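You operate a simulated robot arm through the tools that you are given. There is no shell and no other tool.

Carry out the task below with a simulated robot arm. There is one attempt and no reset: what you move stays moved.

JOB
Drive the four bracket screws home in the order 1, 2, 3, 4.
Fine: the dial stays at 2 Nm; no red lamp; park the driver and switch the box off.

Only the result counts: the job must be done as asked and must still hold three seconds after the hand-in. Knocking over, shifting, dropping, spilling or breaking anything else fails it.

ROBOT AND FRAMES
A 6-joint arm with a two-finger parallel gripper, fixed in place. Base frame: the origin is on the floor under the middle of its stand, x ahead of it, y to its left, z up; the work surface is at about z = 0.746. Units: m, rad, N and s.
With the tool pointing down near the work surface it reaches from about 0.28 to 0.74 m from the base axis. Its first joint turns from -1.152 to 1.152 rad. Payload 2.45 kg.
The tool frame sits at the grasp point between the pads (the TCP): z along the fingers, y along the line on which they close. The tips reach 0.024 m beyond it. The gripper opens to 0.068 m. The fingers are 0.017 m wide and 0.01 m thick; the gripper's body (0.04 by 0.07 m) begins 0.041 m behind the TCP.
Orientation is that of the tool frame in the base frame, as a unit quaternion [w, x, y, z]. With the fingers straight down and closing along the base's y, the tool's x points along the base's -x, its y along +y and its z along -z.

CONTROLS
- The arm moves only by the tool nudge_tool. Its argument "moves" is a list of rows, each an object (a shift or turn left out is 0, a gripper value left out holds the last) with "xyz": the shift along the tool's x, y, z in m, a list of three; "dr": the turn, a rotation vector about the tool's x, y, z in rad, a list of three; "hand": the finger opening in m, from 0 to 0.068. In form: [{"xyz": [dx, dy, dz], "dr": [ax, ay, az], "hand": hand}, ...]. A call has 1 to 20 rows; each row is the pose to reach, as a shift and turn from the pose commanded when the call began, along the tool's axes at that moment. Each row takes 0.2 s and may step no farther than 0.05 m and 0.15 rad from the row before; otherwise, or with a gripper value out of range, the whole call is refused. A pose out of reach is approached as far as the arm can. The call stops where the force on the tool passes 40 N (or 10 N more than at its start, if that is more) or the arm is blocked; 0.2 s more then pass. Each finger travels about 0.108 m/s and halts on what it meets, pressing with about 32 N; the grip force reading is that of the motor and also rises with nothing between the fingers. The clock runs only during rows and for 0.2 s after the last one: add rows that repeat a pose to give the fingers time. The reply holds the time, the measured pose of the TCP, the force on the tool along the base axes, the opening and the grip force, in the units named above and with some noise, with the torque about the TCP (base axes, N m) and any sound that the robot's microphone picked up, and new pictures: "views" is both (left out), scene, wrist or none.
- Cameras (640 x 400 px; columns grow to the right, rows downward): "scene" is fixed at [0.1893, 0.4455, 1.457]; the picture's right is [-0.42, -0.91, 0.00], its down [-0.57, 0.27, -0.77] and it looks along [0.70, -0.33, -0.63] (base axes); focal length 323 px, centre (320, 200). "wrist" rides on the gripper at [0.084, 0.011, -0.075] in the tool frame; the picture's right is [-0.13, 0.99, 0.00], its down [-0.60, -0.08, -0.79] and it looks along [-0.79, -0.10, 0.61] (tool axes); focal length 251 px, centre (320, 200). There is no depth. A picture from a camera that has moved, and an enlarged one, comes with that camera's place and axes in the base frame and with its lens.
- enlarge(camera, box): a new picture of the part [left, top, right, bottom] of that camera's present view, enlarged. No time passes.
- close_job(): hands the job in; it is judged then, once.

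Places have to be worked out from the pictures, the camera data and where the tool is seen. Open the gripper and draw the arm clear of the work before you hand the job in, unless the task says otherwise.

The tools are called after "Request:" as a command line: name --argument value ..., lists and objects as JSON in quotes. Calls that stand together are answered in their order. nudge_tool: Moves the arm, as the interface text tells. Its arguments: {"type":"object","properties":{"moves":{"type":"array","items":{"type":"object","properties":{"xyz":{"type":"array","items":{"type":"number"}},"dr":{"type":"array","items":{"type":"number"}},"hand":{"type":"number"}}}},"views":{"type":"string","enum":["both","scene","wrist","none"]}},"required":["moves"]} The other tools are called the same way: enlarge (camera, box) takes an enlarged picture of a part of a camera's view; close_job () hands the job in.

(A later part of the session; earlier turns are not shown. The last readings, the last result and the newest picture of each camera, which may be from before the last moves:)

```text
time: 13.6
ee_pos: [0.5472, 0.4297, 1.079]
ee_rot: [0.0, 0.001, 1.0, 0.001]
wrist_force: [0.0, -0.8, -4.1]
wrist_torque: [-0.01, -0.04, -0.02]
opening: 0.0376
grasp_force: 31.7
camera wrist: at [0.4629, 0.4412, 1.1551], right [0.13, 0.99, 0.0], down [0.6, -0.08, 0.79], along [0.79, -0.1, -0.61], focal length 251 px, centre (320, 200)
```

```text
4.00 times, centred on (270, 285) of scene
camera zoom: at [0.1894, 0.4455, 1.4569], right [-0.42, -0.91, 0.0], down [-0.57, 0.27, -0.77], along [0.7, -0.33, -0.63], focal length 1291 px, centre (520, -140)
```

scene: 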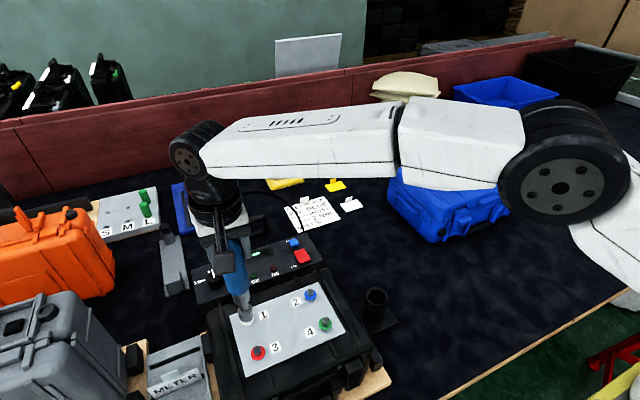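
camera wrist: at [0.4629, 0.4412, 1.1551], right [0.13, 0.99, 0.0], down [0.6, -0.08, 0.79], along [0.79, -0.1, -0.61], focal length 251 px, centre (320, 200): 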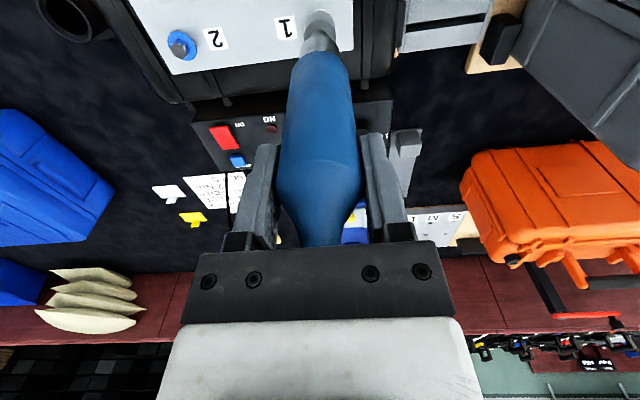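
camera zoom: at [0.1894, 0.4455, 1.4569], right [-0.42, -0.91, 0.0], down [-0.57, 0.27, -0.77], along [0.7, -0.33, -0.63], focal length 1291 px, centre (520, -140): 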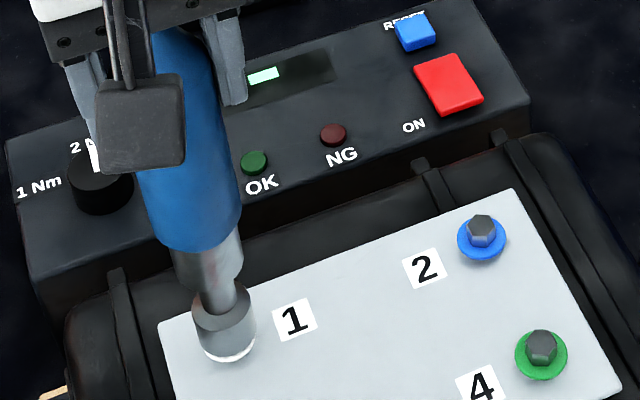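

There is no contact yet (force is still the driver's weight) and both lamps are dark. I keep lowering in 2 mm steps.

Request:
nudge_tool --moves '[{"xyz": [0, 0, 0.0015]}, {"xyz": [0, 0, 0.003]}, {"xyz": [0, 0, 0.0045]}, {"xyz": [0, 0, 0.006]}, {"xyz": [0, 0, 0.006]}]' --views "none"

Request:
enlarge --camera "wrist" --box '[260, 0, 380, 75]'

Request:
enlarge --camera "scene" --box '[220, 235, 320, 335]'

```text
time: 14.8
ee_pos: [0.5468, 0.4283, 1.0759]
ee_rot: [0.001, -0.001, 1.0, 0.002]
wrist_force: [-4.3, -3.4, 15.5]
wrist_torque: [-0.56, 0.76, -0.01]
opening: 0.0376
grasp_force: 32.0
```

```text
5.33 times, centred on (320, 38) of wrist
camera zoom: at [0.4628, 0.4411, 1.1513], right [0.13, 0.99, 0.0], down [0.6, -0.08, 0.79], along [0.79, -0.1, -0.61], focal length 1341 px, centre (320, 1067)
```

zoom: 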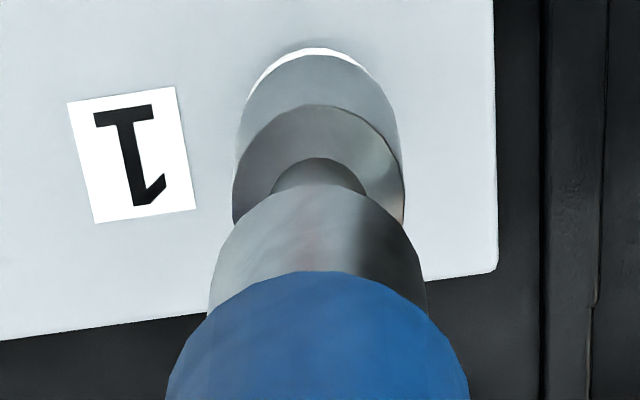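

```text
4.00 times, centred on (270, 285) of scene
camera zoom: at [0.1889, 0.4451, 1.4571], right [-0.42, -0.91, 0.0], down [-0.57, 0.27, -0.77], along [0.7, -0.33, -0.63], focal length 1291 px, centre (520, -140)
```

zoom: 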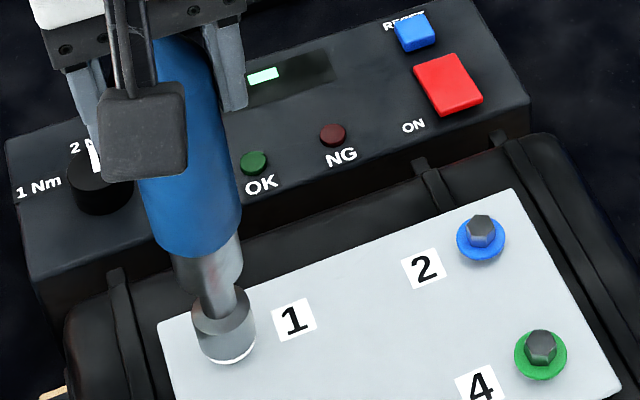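

Contact was made with about 19 N of press and a small inward lateral force (−4.3, −3.4 N), which suggests the hex sits slightly toward −x, −y of the socket axis. No lamp or sound yet; I shift about 1 mm inward at the same depth and see whether the lateral force drops.

Request:
nudge_tool --moves '[{"xyz": [0.0005, -0.0004, 0]}, {"xyz": [0.001, -0.0008, 0]}, {"xyz": [0.001, -0.0008, 0]}]' --views "none"

Request:
enlarge --camera "scene" --box '[220, 235, 320, 335]'

```text
time: 15.6
ee_pos: [0.5473, 0.429, 1.0765]
ee_rot: [0.002, 0.0, 1.0, 0.003]
wrist_force: [2.0, 2.1, 17.4]
wrist_torque: [0.32, -0.39, 0.0]
opening: 0.0377
grasp_force: 31.8
```

```text
4.00 times, centred on (270, 285) of scene
camera zoom: at [0.189, 0.4452, 1.4571], right [-0.42, -0.91, 0.0], down [-0.57, 0.27, -0.77], along [0.7, -0.33, -0.63], focal length 1291 px, centre (520, -140)
```

zoom: 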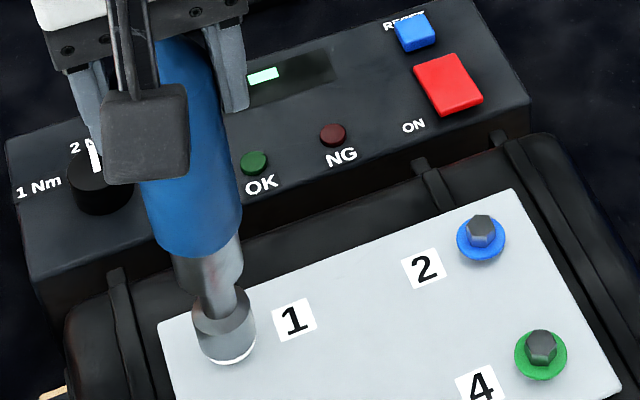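

The lateral force flipped to a small positive value, so the socket is practically centred now. I press about 1.5 mm further with a slight outward correction, watching for the driver to start.

Request:
nudge_tool --moves '[{"xyz": [-0.0003, 0.0003, 0.0005]}, {"xyz": [-0.0003, 0.0003, 0.001]}, {"xyz": [-0.0003, 0.0003, 0.0015]}, {"xyz": [-0.0003, 0.0003, 0.0015]}]' --views "none"

Request:
enlarge --camera "scene" --box '[220, 235, 320, 335]'

Request:
enlarge --camera "wrist" --box '[200, 0, 400, 125]'

```text
time: 16.6
ee_pos: [0.5467, 0.4285, 1.075]
ee_rot: [0.002, 0.0, 1.0, 0.002]
wrist_force: [2.6, -0.3, 22.3]
wrist_torque: [0.18, -0.38, -0.03]
opening: 0.0378
grasp_force: 31.8
```

```text
4.00 times, centred on (270, 285) of scene
camera zoom: at [0.189, 0.4451, 1.4571], right [-0.42, -0.91, 0.0], down [-0.57, 0.27, -0.77], along [0.7, -0.33, -0.63], focal length 1291 px, centre (520, -140)
```

zoom: 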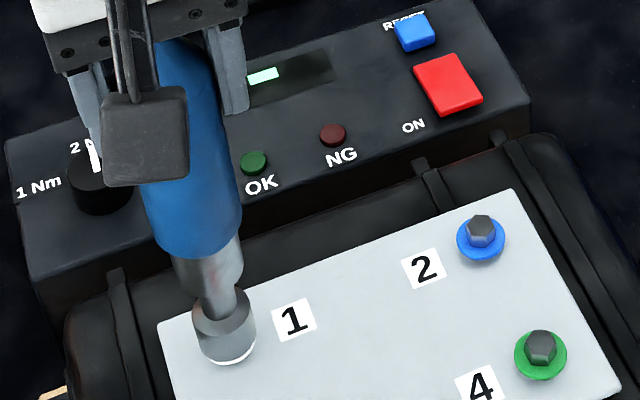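

```text
3.20 times, centred on (300, 62) of wrist
camera zoom: at [0.4621, 0.4408, 1.1501], right [0.13, 0.99, 0.0], down [0.6, -0.08, 0.79], along [0.79, -0.1, -0.61], focal length 805 px, centre (384, 640)
```

zoom: 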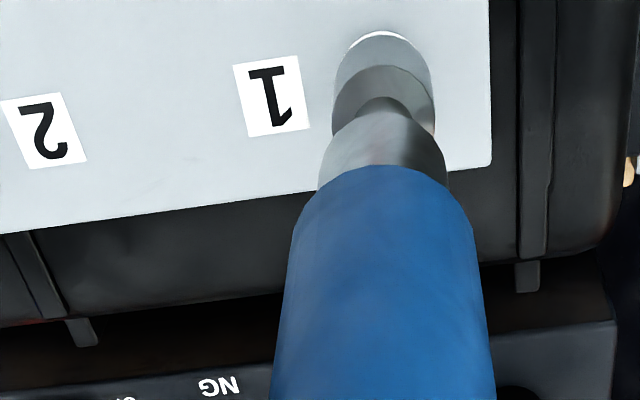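

There is still no motor sound at about 26 N of press, and the socket rests on the hex top with both lamps dark. I raise the press a little more, to about 32 N, in small steps.

Request:
nudge_tool --moves '[{"xyz": [0.0002, 0, 0.0005]}, {"xyz": [0.0002, 0, 0.001]}, {"xyz": [0.0002, 0, 0.001]}, {"xyz": [0.0002, 0, 0.001]}]' --views "none"

Request:
enlarge --camera "scene" --box '[220, 235, 320, 335]'

Request:
enlarge --camera "wrist" --box '[260, 0, 380, 75]'

```text
time: 17.6
ee_pos: [0.5463, 0.4283, 1.0748]
ee_rot: [0.002, 0.0, 1.0, 0.002]
wrist_force: [1.0, -1.4, 24.0]
wrist_torque: [0.09, -0.17, 0.0]
opening: 0.0376
grasp_force: 32.0
```

```text
4.00 times, centred on (270, 285) of scene
camera zoom: at [0.1889, 0.4451, 1.4572], right [-0.42, -0.91, 0.0], down [-0.57, 0.27, -0.77], along [0.7, -0.33, -0.63], focal length 1291 px, centre (520, -140)
```

zoom: 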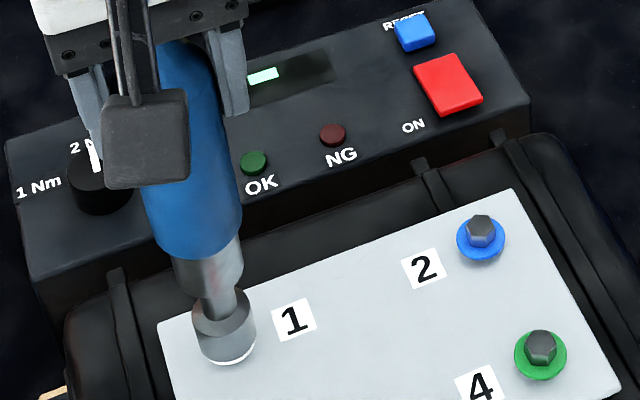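

```text
5.33 times, centred on (320, 38) of wrist
camera zoom: at [0.4616, 0.4407, 1.1494], right [0.13, 0.99, 0.01], down [0.6, -0.08, 0.79], along [0.79, -0.1, -0.61], focal length 1341 px, centre (320, 1067)
```

zoom: 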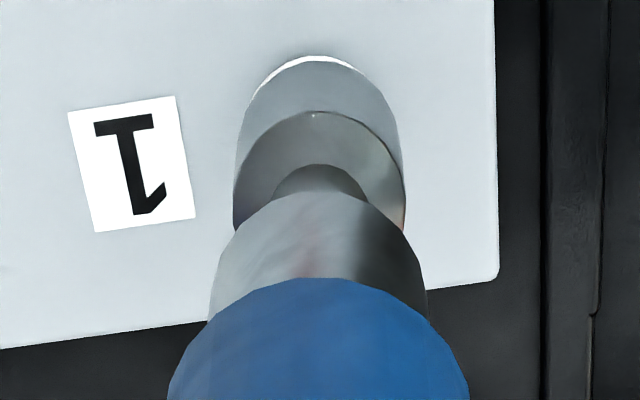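

The driver has started slipping slightly upward in the grip (image shift of a few px), so simply pressing harder is not the answer yet. I zoom tightly on the socket/hex contact and on the rocker to check seating and whether the box is truly on.

Request:
enlarge --camera "scene" --box '[235, 305, 260, 330]'

Request:
enlarge --camera "scene" --box '[288, 232, 318, 272]'

Request:
enlarge --camera "wrist" --box '[295, 0, 345, 40]'

Request:
enlarge --camera "wrist" --box '[190, 100, 290, 180]'

```text
16.00 times, centred on (248, 318) of scene
camera zoom: at [0.1889, 0.4451, 1.4572], right [-0.42, -0.91, 0.0], down [-0.57, 0.27, -0.77], along [0.7, -0.33, -0.63], focal length 5163 px, centre (1480, -1680)
```

zoom: 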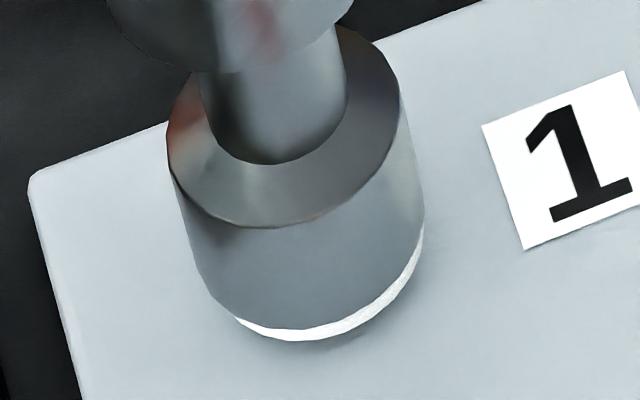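

```text
10.00 times, centred on (303, 252) of scene
camera zoom: at [0.1889, 0.4451, 1.4572], right [-0.42, -0.91, 0.0], down [-0.57, 0.27, -0.77], along [0.7, -0.33, -0.63], focal length 3227 px, centre (490, -320)
```

zoom: 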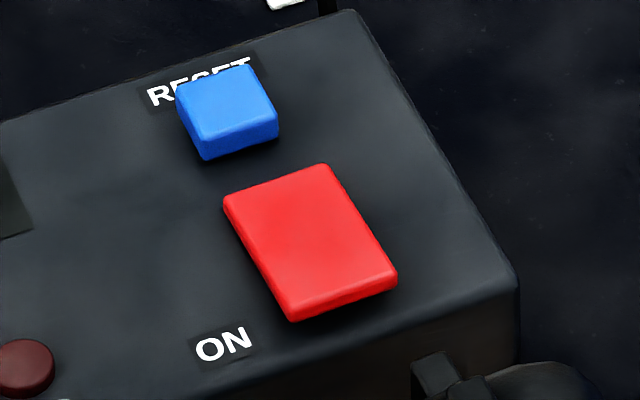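

```text
10.00 times, centred on (320, 20) of wrist
camera zoom: at [0.4616, 0.4407, 1.1494], right [0.13, 0.99, 0.01], down [0.6, -0.08, 0.79], along [0.79, -0.1, -0.61], focal length 2514 px, centre (320, 2000)
```

zoom: 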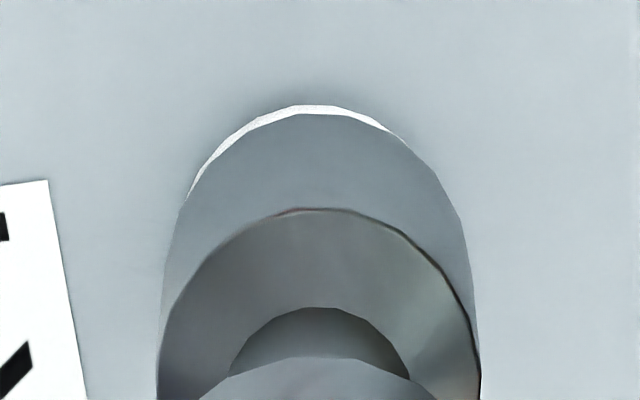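

```text
5.00 times, centred on (240, 140) of wrist
camera zoom: at [0.4616, 0.4407, 1.1494], right [0.13, 0.99, 0.01], down [0.6, -0.08, 0.79], along [0.79, -0.1, -0.61], focal length 1257 px, centre (720, 500)
```

zoom: 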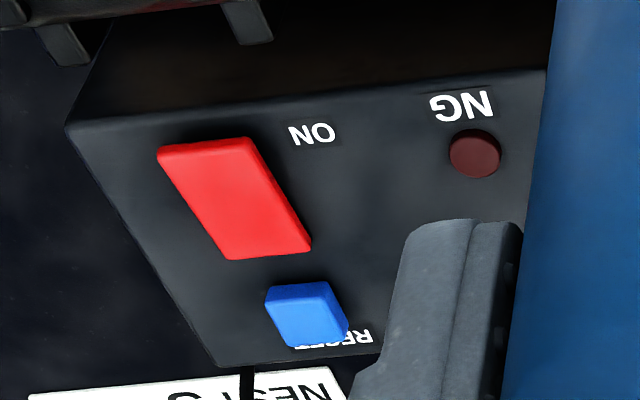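

Both tight zooms show the washer peeking out on the −y side: the screw axis is still about 1.4 mm toward −y (and about 0.7 mm toward −x) of the socket, so it likely rests on the hex rather than over it. I lift 6 mm and check the alignment in free air after correcting.

Request:
nudge_tool --moves '[{"xyz": [0, 0, -0.003]}, {"xyz": [0.0, 0, -0.008]}, {"xyz": [0.0005, -0.0014, -0.008]}, {"xyz": [0.0005, -0.0014, -0.008]}]' --views "none"

Request:
enlarge --camera "scene" --box '[235, 300, 265, 330]'

Request:
enlarge --camera "wrist" --box '[295, 0, 345, 40]'

Request:
enlarge --camera "scene" --box '[220, 235, 320, 335]'

```text
time: 18.6
ee_pos: [0.5445, 0.4282, 1.0767]
ee_rot: [-0.002, 0.0, 1.0, -0.001]
wrist_force: [-0.9, 4.7, -5.5]
wrist_torque: [0.69, 0.1, 0.05]
opening: 0.0374
grasp_force: 31.8
```

```text
13.33 times, centred on (250, 315) of scene
camera zoom: at [0.1894, 0.4456, 1.4569], right [-0.42, -0.91, 0.0], down [-0.57, 0.27, -0.77], along [0.7, -0.33, -0.63], focal length 4303 px, centre (1253, -1333)
```

zoom: 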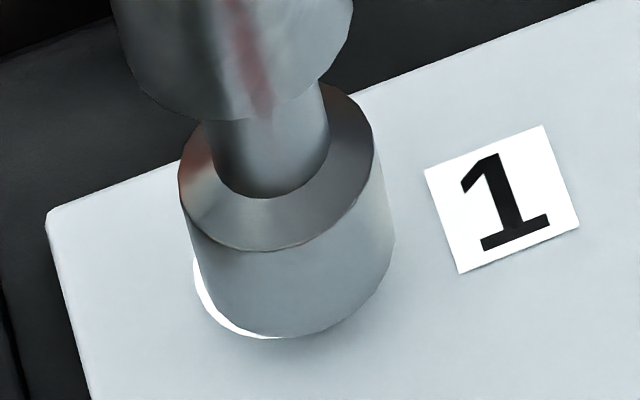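

```text
10.00 times, centred on (320, 20) of wrist
camera zoom: at [0.4608, 0.4395, 1.1532], right [0.13, 0.99, 0.0], down [0.61, -0.08, 0.79], along [0.78, -0.1, -0.61], focal length 2514 px, centre (320, 2000)
```

zoom: 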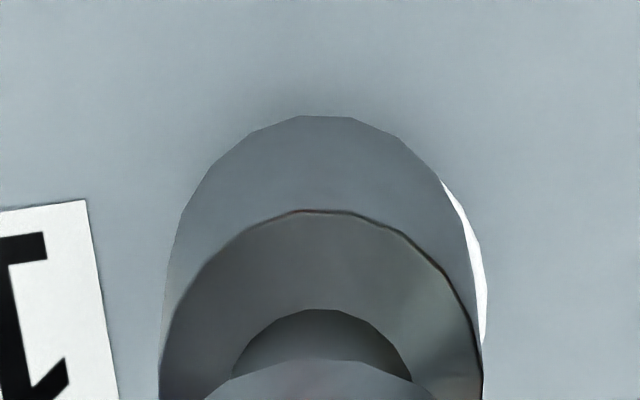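

```text
4.00 times, centred on (270, 285) of scene
camera zoom: at [0.1894, 0.4456, 1.4569], right [-0.42, -0.91, 0.0], down [-0.57, 0.27, -0.77], along [0.7, -0.33, -0.63], focal length 1291 px, centre (520, -140)
```

zoom: 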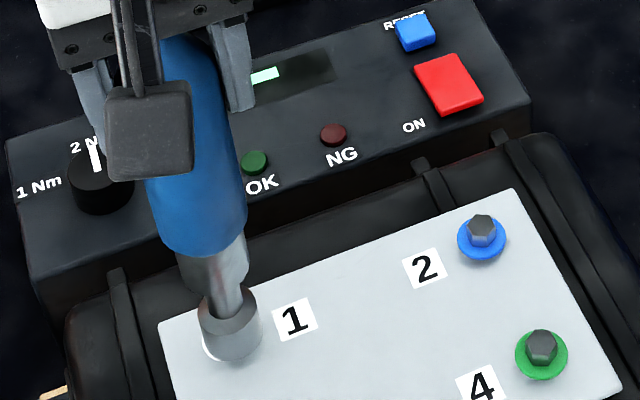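

The lateral reaction while shifting shows the socket cup does enclose the hex, so it was engaged; the image offset under load was just arm flex. I return to the centred command and press again, deeper this time, so the handle's neck bears on the palm and more force can be applied.

Request:
nudge_tool --moves '[{"xyz": [-0.0005, 0.0014, 0]}, {"xyz": [-0.0005, 0.0012, 0.004]}, {"xyz": [-0.0005, 0.0012, 0.008]}, {"xyz": [-0.0005, 0.0012, 0.0095]}, {"xyz": [-0.0005, 0.0012, 0.0105]}, {"xyz": [-0.0005, 0.0012, 0.0105]}]' --views "none"

Request:
enlarge --camera "scene" --box '[220, 235, 320, 335]'

Request:
enlarge --camera "wrist" --box '[260, 0, 380, 75]'

```text
time: 20.0
ee_pos: [0.547, 0.43, 1.0726]
ee_rot: [0.003, -0.001, 1.0, 0.003]
wrist_force: [1.0, -4.5, 28.7]
wrist_torque: [-0.76, -0.1, 0.03]
opening: 0.0377
grasp_force: 32.5
```

```text
4.00 times, centred on (270, 285) of scene
camera zoom: at [0.1888, 0.4449, 1.4572], right [-0.42, -0.91, 0.0], down [-0.57, 0.27, -0.77], along [0.7, -0.33, -0.63], focal length 1291 px, centre (520, -140)
```

zoom: 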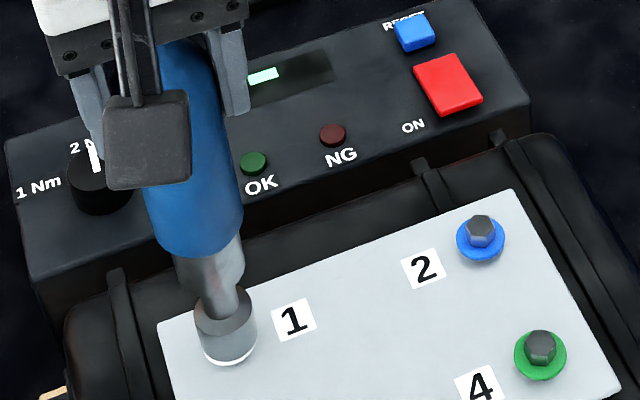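

```text
5.33 times, centred on (320, 38) of wrist
camera zoom: at [0.4625, 0.4402, 1.1478], right [0.13, 0.99, 0.01], down [0.6, -0.08, 0.8], along [0.79, -0.1, -0.6], focal length 1341 px, centre (320, 1067)
```

zoom: 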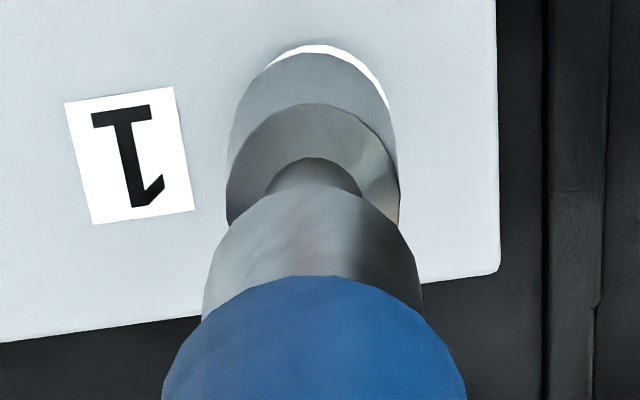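

Even at about 32 N total press nothing starts: no sound, no lamp. I suspect the box's state, so I lift clear of the screw and look at the rocker and display again.

Request:
nudge_tool --moves '[{"xyz": [0, 0, -0.005]}, {"xyz": [0, 0, -0.015]}, {"xyz": [0, 0, -0.04]}, {"xyz": [0, 0, -0.08]}, {"xyz": [0, 0, -0.1]}, {"xyz": [0, 0, -0.1]}]' --views "both"

Request:
enlarge --camera "scene" --box '[220, 225, 320, 335]'

Request:
enlarge --camera "scene" --box '[245, 240, 275, 265]'

Request:
enlarge --camera "wrist" --box '[200, 0, 400, 120]'

```text
time: 21.4
ee_pos: [0.5463, 0.4277, 1.1685]
ee_rot: [0.0, 0.0, 1.0, -0.001]
wrist_force: [0.1, 0.0, -4.0]
wrist_torque: [0.0, 0.04, 0.04]
opening: 0.0375
grasp_force: 32.1
camera wrist: at [0.4618, 0.4398, 1.2443], right [0.13, 0.99, 0.0], down [0.6, -0.08, 0.79], along [0.79, -0.1, -0.61], focal length 251 px, centre (320, 200)
```

scene: 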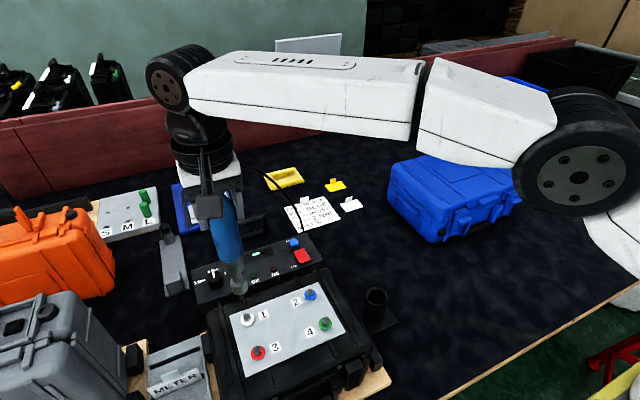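
wrist: 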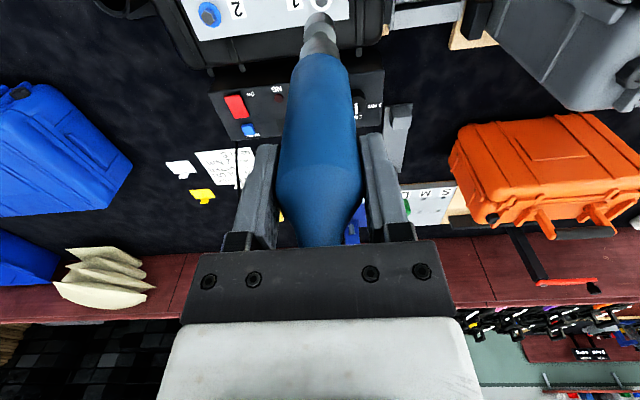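

```text
3.64 times, centred on (270, 280) of scene
camera zoom: at [0.1894, 0.4455, 1.4569], right [-0.42, -0.91, 0.0], down [-0.57, 0.27, -0.77], along [0.7, -0.33, -0.63], focal length 1174 px, centre (502, -91)
```

zoom: 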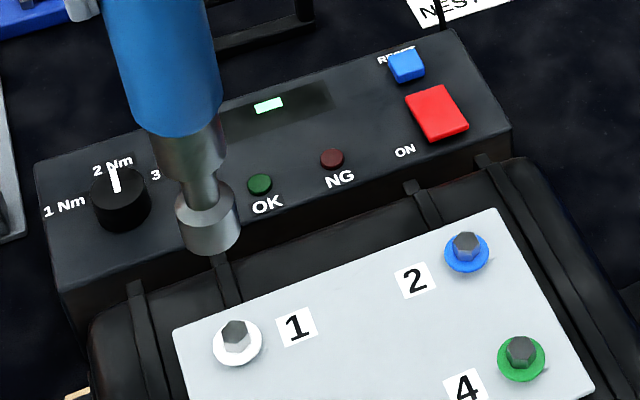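

```text
16.00 times, centred on (260, 252) of scene
camera zoom: at [0.1894, 0.4455, 1.4569], right [-0.42, -0.91, 0.0], down [-0.57, 0.27, -0.77], along [0.7, -0.33, -0.63], focal length 5163 px, centre (1280, -640)
```

zoom: 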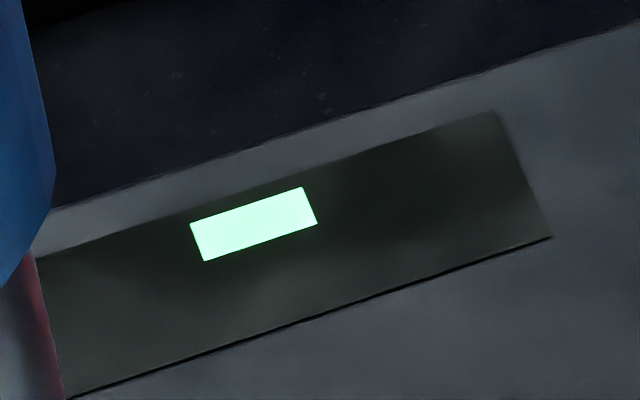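

```text
3.20 times, centred on (300, 60) of wrist
camera zoom: at [0.4618, 0.4398, 1.2443], right [0.13, 0.99, 0.0], down [0.6, -0.08, 0.79], along [0.79, -0.1, -0.61], focal length 805 px, centre (384, 648)
```

zoom: 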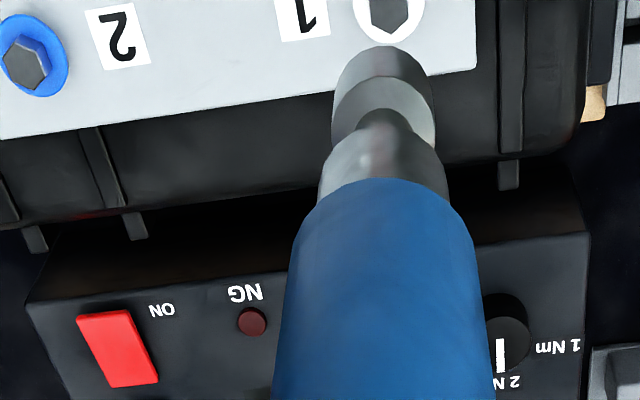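

The box looks unchanged: display lit, lamps dark, dial at 2 Nm. I zoom hard on the rocker from this oblique view to judge which end is pressed in.

Request:
enlarge --camera "wrist" --box '[215, 80, 265, 140]'

Request:
enlarge --camera "scene" --box '[290, 235, 315, 265]'

```text
6.67 times, centred on (240, 110) of wrist
camera zoom: at [0.4618, 0.4398, 1.2443], right [0.13, 0.99, 0.0], down [0.6, -0.08, 0.79], along [0.79, -0.1, -0.61], focal length 1676 px, centre (853, 800)
```

zoom: 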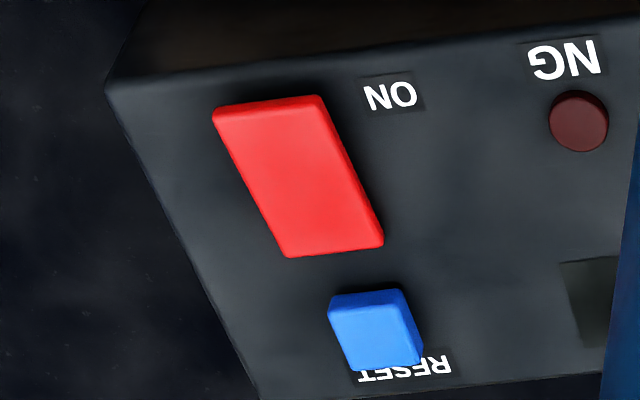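

```text
13.33 times, centred on (302, 250) of scene
camera zoom: at [0.1894, 0.4455, 1.4569], right [-0.42, -0.91, 0.0], down [-0.57, 0.27, -0.77], along [0.7, -0.33, -0.63], focal length 4303 px, centre (553, -467)
```

zoom: 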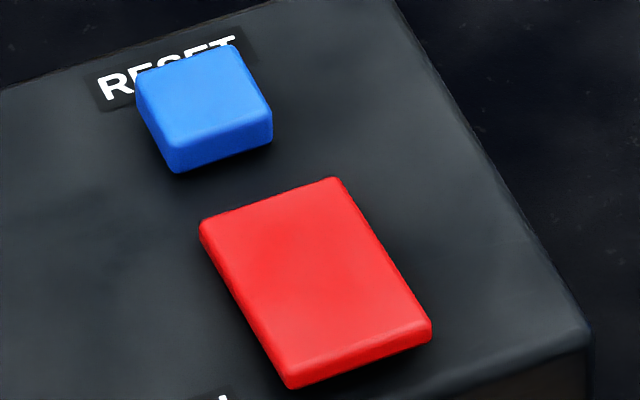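

From both cameras, the rocker's far end comes out 3–5 mm lower than its near "ON" end, so the switch is in the OFF position. That explains the dead driver. I'll park the driver in its holster first and press the ON end with closed fingers. I carry the driver back above the holster, staying high.

Request:
nudge_tool --moves '[{"xyz": [0.003, -0.04, 0]}, {"xyz": [0.006, -0.08, 0]}, {"xyz": [0.009, -0.12, 0]}, {"xyz": [0.012, -0.16, 0]}, {"xyz": [0.015, -0.2, 0]}, {"xyz": [0.017, -0.24, 0]}, {"xyz": [0.0185, -0.27, 0.02]}, {"xyz": [0.0185, -0.2829, 0.06]}, {"xyz": [0.0185, -0.2829, 0.1]}, {"xyz": [0.0185, -0.2829, 0.13]}, {"xyz": [0.0185, -0.2829, 0.13]}]' --views "both"

Request:
enlarge --camera "scene" --box '[340, 230, 420, 330]'

Request:
enlarge --camera "wrist" --box '[240, 0, 400, 100]'

```text
time: 23.8
ee_pos: [0.5283, 0.1465, 1.0388]
ee_rot: [0.0, -0.001, 1.0, 0.0]
wrist_force: [-0.5, 0.3, -4.6]
wrist_torque: [0.0, -0.01, 0.01]
opening: 0.0376
grasp_force: 31.9
camera wrist: at [0.4437, 0.1576, 1.1142], right [0.13, 0.99, 0.0], down [0.6, -0.08, 0.79], along [0.79, -0.1, -0.61], focal length 251 px, centre (320, 200)
```

scene: 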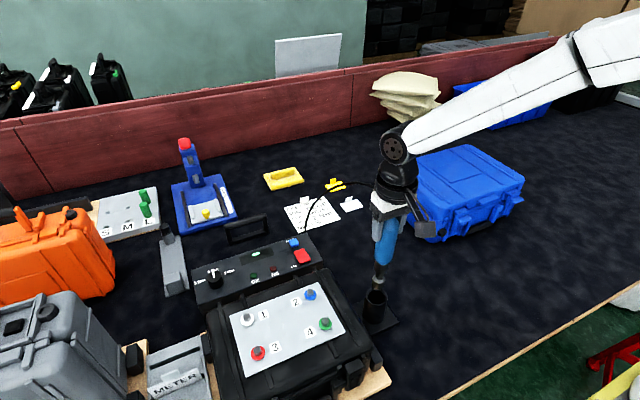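
wrist: 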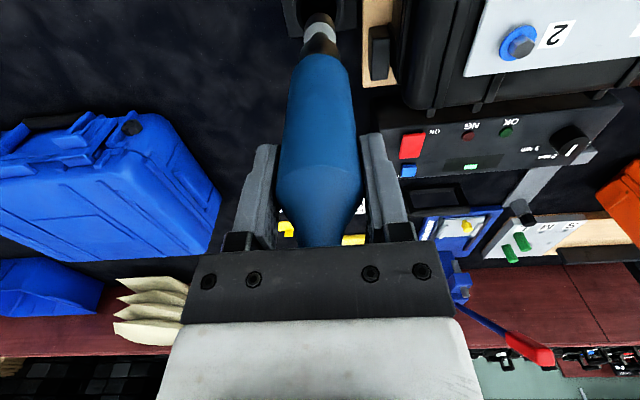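

```text
4.00 times, centred on (380, 280) of scene
camera zoom: at [0.1894, 0.4455, 1.457], right [-0.42, -0.91, 0.0], down [-0.57, 0.27, -0.77], along [0.7, -0.33, -0.63], focal length 1291 px, centre (80, -120)
```

zoom: 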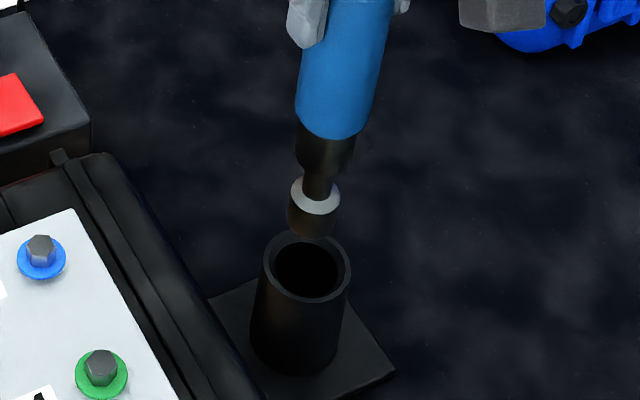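

```text
4.00 times, centred on (320, 50) of wrist
camera zoom: at [0.4437, 0.1576, 1.1142], right [0.13, 0.99, 0.0], down [0.6, -0.08, 0.79], along [0.79, -0.1, -0.61], focal length 1006 px, centre (320, 800)
```

zoom: 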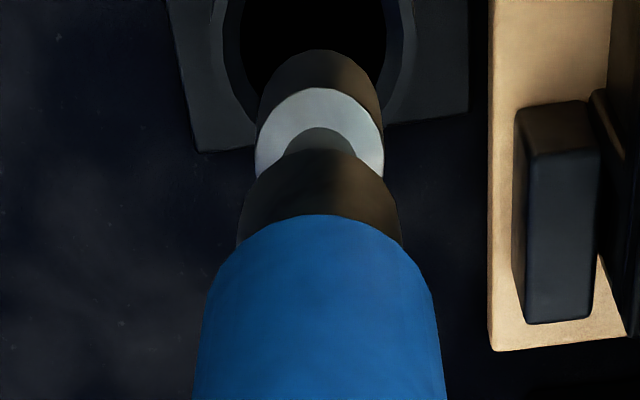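

The socket hangs over the holster opening, with the hole centre perhaps 1 mm toward −y. I lower in stages, with a slight y correction, and stop just before the handle would enter the rim.

Request:
nudge_tool --moves '[{"xyz": [0, -0.0005, 0.02]}, {"xyz": [0, -0.0005, 0.04]}, {"xyz": [0, -0.0005, 0.06]}, {"xyz": [0, -0.0005, 0.075]}, {"xyz": [0, -0.0005, 0.084]}, {"xyz": [0, -0.0005, 0.084]}]' --views "none"

Request:
enlarge --camera "scene" --box '[340, 230, 420, 330]'

Request:
enlarge --camera "wrist" --box '[240, 0, 400, 100]'

```text
time: 25.2
ee_pos: [0.5281, 0.1466, 0.9529]
ee_rot: [0.001, 0.0, 1.0, 0.0]
wrist_force: [-0.2, 1.3, -4.7]
wrist_torque: [-0.02, -0.01, 0.0]
opening: 0.0377
grasp_force: 31.6
```

```text
4.00 times, centred on (380, 280) of scene
camera zoom: at [0.1894, 0.4455, 1.457], right [-0.42, -0.91, 0.0], down [-0.57, 0.27, -0.77], along [0.7, -0.33, -0.63], focal length 1291 px, centre (80, -120)
```

zoom: 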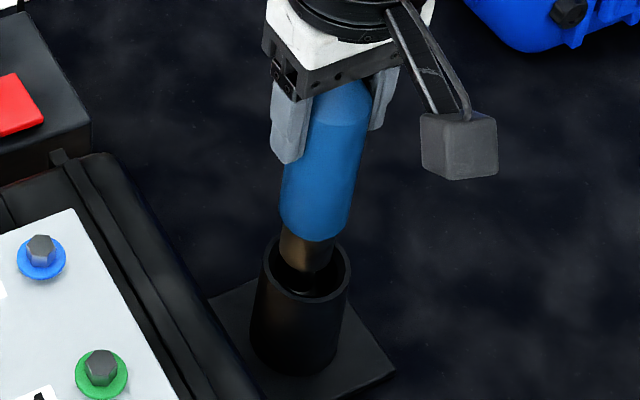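

```text
4.00 times, centred on (320, 50) of wrist
camera zoom: at [0.4435, 0.1576, 1.0298], right [0.13, 0.99, 0.0], down [0.6, -0.08, 0.79], along [0.79, -0.1, -0.61], focal length 1006 px, centre (320, 800)
```

zoom: 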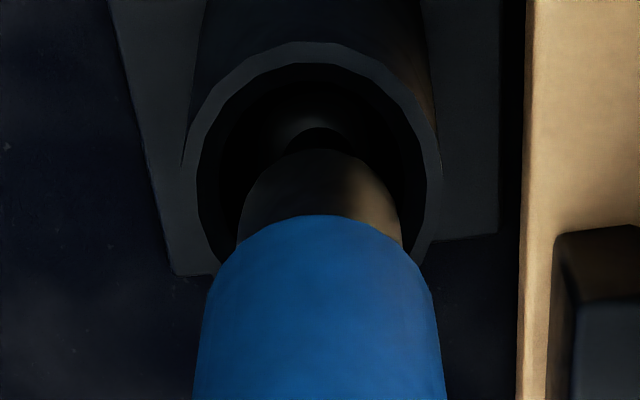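

The holster bore is about 50 mm wide with the driver only about 1 mm off centre, so there is plenty of clearance. I lower the rest of the way gently, watching for bottom contact.

Request:
nudge_tool --moves '[{"xyz": [0, -0.001, 0.006]}, {"xyz": [0, -0.001, 0.012]}, {"xyz": [0, -0.001, 0.018]}, {"xyz": [0, -0.001, 0.022]}, {"xyz": [0, -0.001, 0.025]}, {"xyz": [0, -0.001, 0.025]}]' --views "none"

Request:
enlarge --camera "scene" --box '[340, 230, 420, 330]'

Request:
enlarge --camera "wrist" --box '[240, 0, 400, 100]'

```text
time: 26.6
ee_pos: [0.5279, 0.1441, 0.929]
ee_rot: [-0.001, 0.0, 1.0, 0.001]
wrist_force: [-0.3, 0.1, -3.6]
wrist_torque: [0.01, 0.06, 0.03]
opening: 0.0373
grasp_force: 32.0
```

```text
4.00 times, centred on (380, 280) of scene
camera zoom: at [0.1894, 0.4455, 1.457], right [-0.42, -0.91, 0.0], down [-0.57, 0.27, -0.77], along [0.7, -0.33, -0.63], focal length 1291 px, centre (80, -120)
```

zoom: 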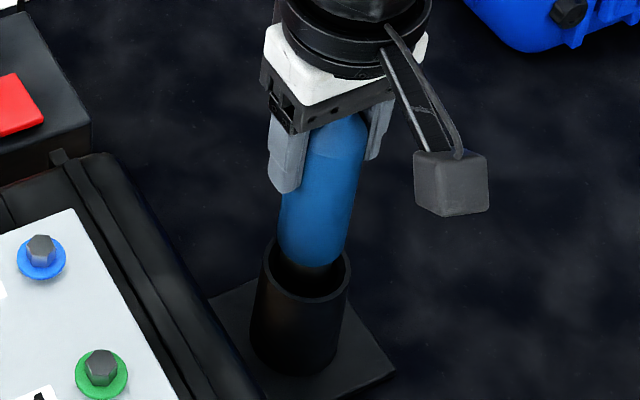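

```text
4.00 times, centred on (320, 50) of wrist
camera zoom: at [0.4435, 0.1562, 1.0047], right [0.13, 0.99, 0.0], down [0.6, -0.08, 0.79], along [0.79, -0.1, -0.61], focal length 1006 px, centre (320, 800)
```

zoom: 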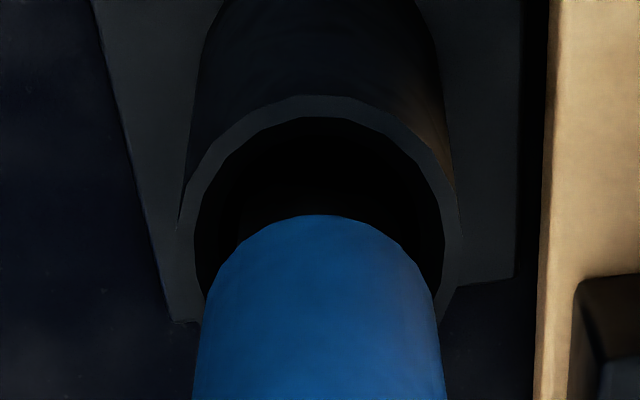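

There is no bottom contact yet. I lower in 1 mm steps until the weight comes off.

Request:
nudge_tool --moves '[{"xyz": [0, 0, 0.001]}, {"xyz": [0, 0, 0.002]}, {"xyz": [0, 0, 0.003]}, {"xyz": [0, 0, 0.003]}]' --views "none"

```text
time: 27.6
ee_pos: [0.5277, 0.1435, 0.9276]
ee_rot: [0.001, 0.001, 1.0, 0.0]
wrist_force: [-5.1, -1.2, 19.3]
wrist_torque: [-0.41, 0.73, -0.04]
opening: 0.0376
grasp_force: 32.1
```

The driver has bottomed out (19 N). I ease back 1.7 mm to unload it and open the fingers.

Request:
nudge_tool --moves '[{"xyz": [0, 0, -0.0017]}, {"xyz": [0, 0, -0.0017], "hand": 0.05}, {"xyz": [0, 0, -0.0017], "hand": 0.068}, {"xyz": [0, 0, -0.0017], "hand": 0.068}]' --views "both"

Request:
enlarge --camera "scene" --box '[340, 210, 420, 330]'

```text
time: 28.6
ee_pos: [0.5287, 0.1444, 0.9281]
ee_rot: [0.0, 0.0, 1.0, 0.001]
wrist_force: [0.8, -0.8, 0.4]
wrist_torque: [0.03, 0.01, 0.0]
opening: 0.0682
grasp_force: 0.1
camera wrist: at [0.4437, 0.156, 1.0038], right [0.13, 0.99, 0.0], down [0.6, -0.08, 0.79], along [0.79, -0.1, -0.61], focal length 251 px, centre (320, 200)
```

scene: 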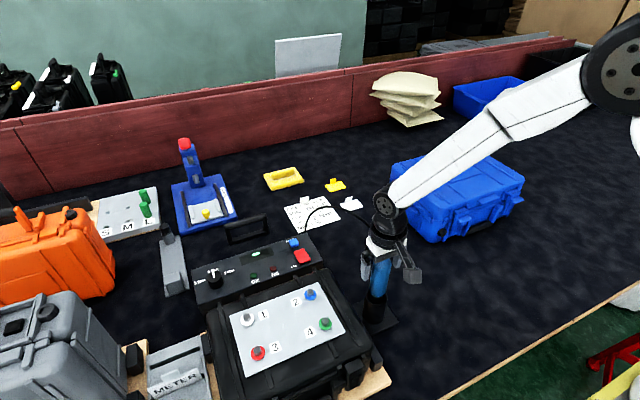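
wrist: 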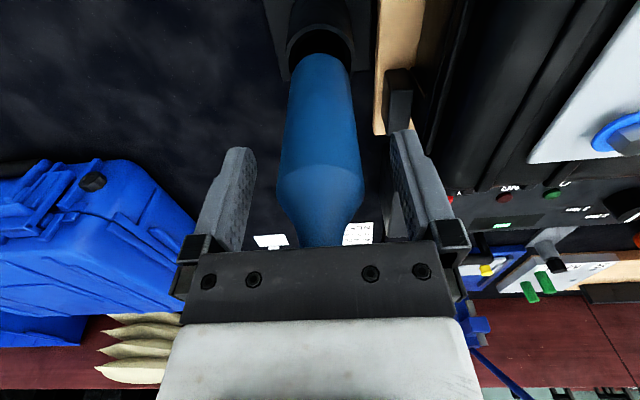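

```text
3.33 times, centred on (380, 270) of scene
camera zoom: at [0.1893, 0.4455, 1.457], right [-0.42, -0.91, 0.0], down [-0.57, 0.27, -0.77], along [0.7, -0.33, -0.63], focal length 1076 px, centre (120, -33)
```

zoom: 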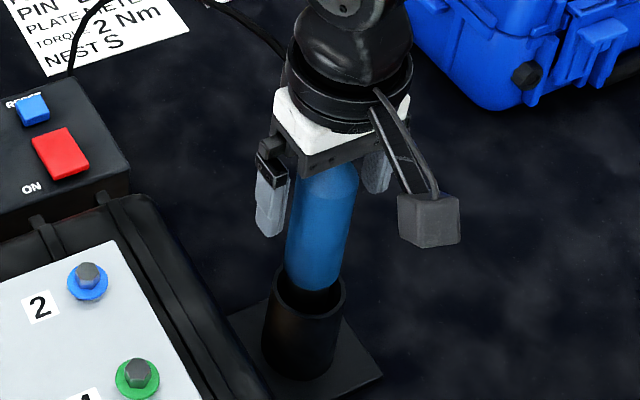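

The driver stands unaided in its holster. I rise straight up, close the fingers, and go to a hover point over the rocker's ON (near) end at about (0.695, 0.254).

Request:
nudge_tool --moves '[{"xyz": [0, 0, -0.04]}, {"xyz": [0, 0, -0.08]}, {"xyz": [0, 0, -0.12]}, {"xyz": [-0.035, 0.023, -0.12], "hand": 0.04}, {"xyz": [-0.07, 0.046, -0.12], "hand": 0.02}, {"xyz": [-0.105, 0.07, -0.12], "hand": 0.0}, {"xyz": [-0.14, 0.093, -0.11], "hand": 0.0}, {"xyz": [-0.1666, 0.1097, -0.09], "hand": 0.0}, {"xyz": [-0.1666, 0.1097, -0.05], "hand": 0.0}, {"xyz": [-0.1666, 0.1097, -0.04], "hand": 0.0}, {"xyz": [-0.1666, 0.1097, -0.04], "hand": 0.0}]' --views "both"

Request:
enlarge --camera "scene" --box '[240, 180, 360, 300]'

Request:
enlarge --camera "wrist" --box '[240, 60, 400, 180]'

```text
time: 31.0
ee_pos: [0.6933, 0.2551, 0.9683]
ee_rot: [0.0, -0.001, 1.0, 0.001]
wrist_force: [-1.1, 0.0, 0.6]
wrist_torque: [0.03, -0.02, 0.06]
opening: 0.0001
grasp_force: 23.7
camera wrist: at [0.6098, 0.2661, 1.0437], right [0.13, 0.99, 0.0], down [0.6, -0.08, 0.79], along [0.79, -0.1, -0.61], focal length 251 px, centre (320, 200)
```

scene: 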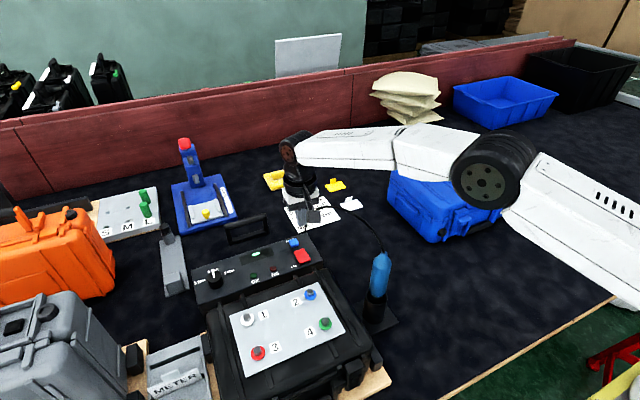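
wrist: 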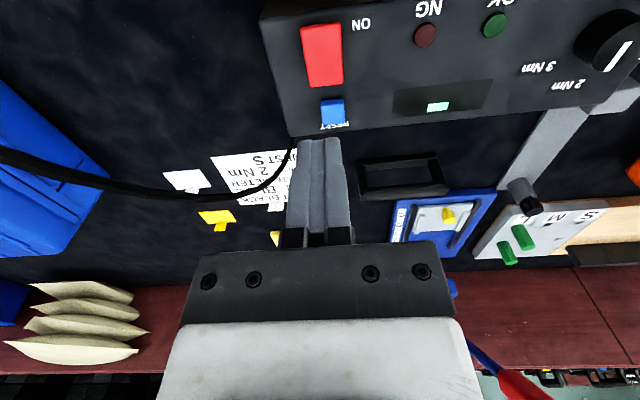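

```text
3.33 times, centred on (300, 240) of scene
camera zoom: at [0.1893, 0.4455, 1.457], right [-0.42, -0.91, 0.0], down [-0.57, 0.27, -0.77], along [0.7, -0.33, -0.63], focal length 1076 px, centre (387, 67)
```

zoom: 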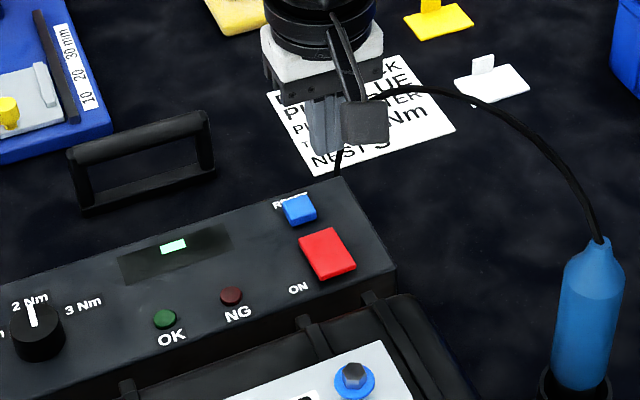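

```text
3.33 times, centred on (320, 120) of wrist
camera zoom: at [0.6098, 0.2661, 1.0437], right [0.13, 0.99, 0.0], down [0.6, -0.08, 0.79], along [0.79, -0.1, -0.61], focal length 838 px, centre (320, 467)
```

zoom: 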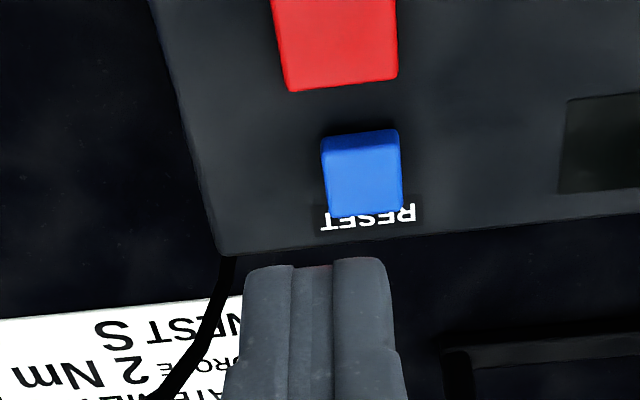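

From this closer view I get the rocker spanning x≈0.682–0.730 at y≈0.256. I zoom on it once more to confirm its tilt before touching it.

Request:
enlarge --camera "wrist" --box '[270, 0, 400, 140]'

Request:
enlarge --camera "scene" --box '[285, 235, 320, 270]'

```text
2.86 times, centred on (335, 70) of wrist
camera zoom: at [0.6098, 0.2661, 1.0437], right [0.13, 0.99, 0.0], down [0.6, -0.08, 0.79], along [0.79, -0.1, -0.61], focal length 718 px, centre (277, 571)
```

zoom: 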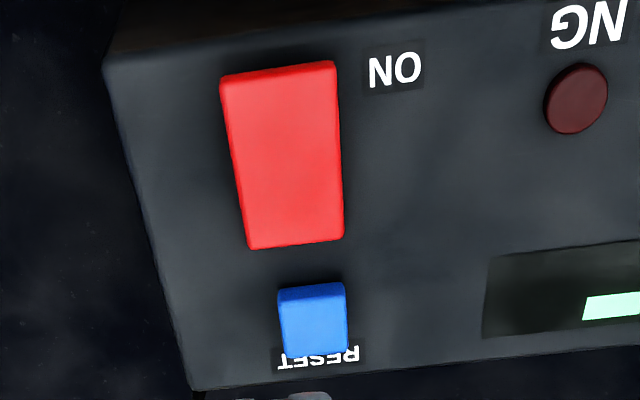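

```text
11.43 times, centred on (302, 252) of scene
camera zoom: at [0.1893, 0.4455, 1.457], right [-0.42, -0.91, 0.0], down [-0.57, 0.27, -0.77], along [0.7, -0.33, -0.63], focal length 3688 px, centre (520, -400)
```

zoom: 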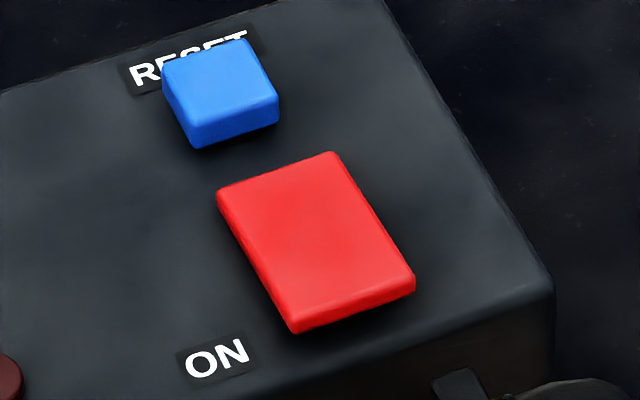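

All four measurements put the far end a few mm lower, so the near (ON) end is up and the box is off. I lower the closed fingertips to just above the ON end at (0.690, 0.256).

Request:
nudge_tool --moves '[{"xyz": [0.005, 0.002, 0.03]}, {"xyz": [0.005, 0.002, 0.06]}, {"xyz": [0.005, 0.002, 0.085]}, {"xyz": [0.005, 0.002, 0.1]}, {"xyz": [0.005, 0.002, 0.105]}, {"xyz": [0.005, 0.002, 0.105]}]' --views "both"

Request:
enlarge --camera "scene" --box '[270, 210, 340, 280]'

```text
time: 32.4
ee_pos: [0.6894, 0.2567, 0.863]
ee_rot: [0.0, 0.0, 1.0, 0.002]
wrist_force: [0.3, -0.4, 0.3]
wrist_torque: [0.04, 0.02, 0.02]
opening: 0.0002
grasp_force: 23.8
camera wrist: at [0.6052, 0.2682, 0.9389], right [0.13, 0.99, 0.0], down [0.6, -0.08, 0.79], along [0.79, -0.1, -0.61], focal length 251 px, centre (320, 200)
```

scene: 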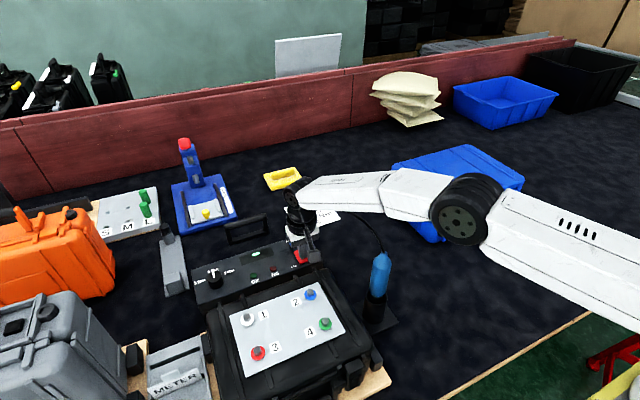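
wrist: 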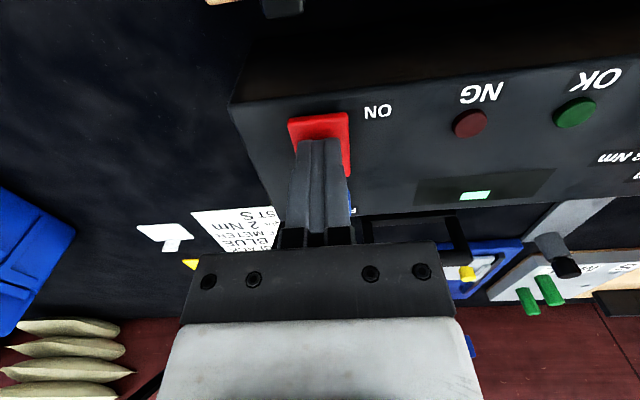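

```text
5.71 times, centred on (305, 245) of scene
camera zoom: at [0.1893, 0.4455, 1.457], right [-0.42, -0.91, 0.0], down [-0.57, 0.27, -0.77], along [0.7, -0.33, -0.63], focal length 1844 px, centre (406, -57)
```

zoom: 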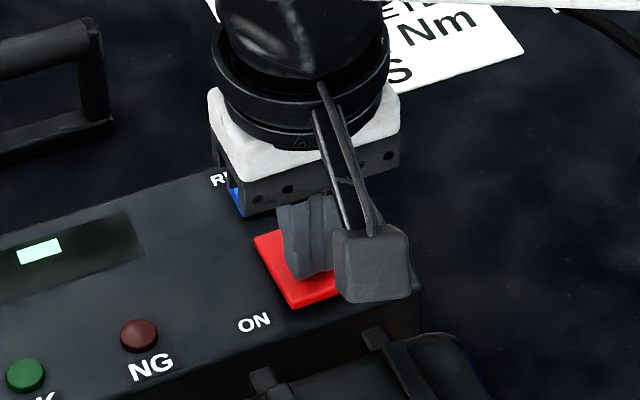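

The fingertips hover about 1 cm above the rocker. The camera is now low, so I zoom on the contact area to fix the tip position relative to the rocker's near end.

Request:
enlarge --camera "wrist" --box '[260, 80, 400, 220]'

```text
2.86 times, centred on (330, 150) of wrist
camera zoom: at [0.6052, 0.2682, 0.9389], right [0.13, 0.99, 0.0], down [0.6, -0.08, 0.79], along [0.79, -0.1, -0.61], focal length 718 px, centre (291, 343)
```

zoom: 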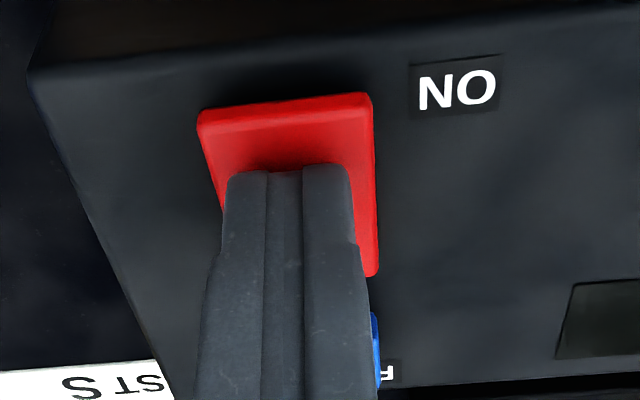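

The fingertips sit over the near half of the rocker, ahead of its pivot. I press down in small steps, watching the force and listening for a click.

Request:
nudge_tool --moves '[{"xyz": [0.001, 0, 0.004]}, {"xyz": [0.001, 0, 0.008]}, {"xyz": [0.001, 0, 0.011]}, {"xyz": [0.001, 0, 0.014]}, {"xyz": [0.001, 0, 0.014]}]' --views "none"

Request:
enlarge --camera "wrist" --box '[260, 80, 400, 220]'

```text
time: 33.2
ee_pos: [0.6903, 0.2581, 0.8592]
ee_rot: [0.002, 0.0, 1.0, 0.001]
wrist_force: [-5.2, -1.8, 7.6]
wrist_torque: [-0.07, 0.08, -0.05]
opening: 0.0
grasp_force: 24.0
stopped in row 4: the force on the tool passed its limit at 45 N (the readings are from after the stop); the commanded pose is now the measured one
```

```text
2.86 times, centred on (330, 150) of wrist
camera zoom: at [0.6054, 0.2689, 0.9338], right [0.13, 0.99, 0.0], down [0.6, -0.08, 0.8], along [0.79, -0.1, -0.61], focal length 718 px, centre (291, 343)
```

zoom: 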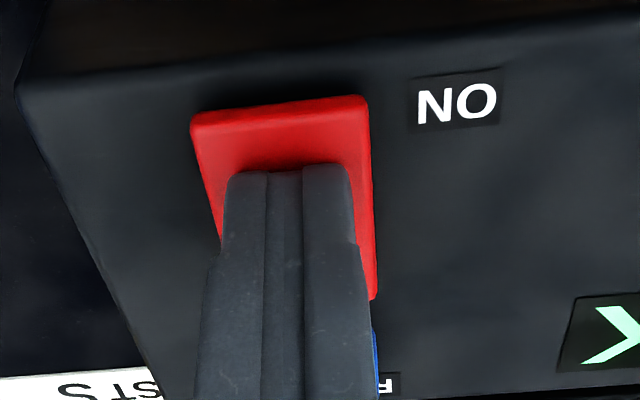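

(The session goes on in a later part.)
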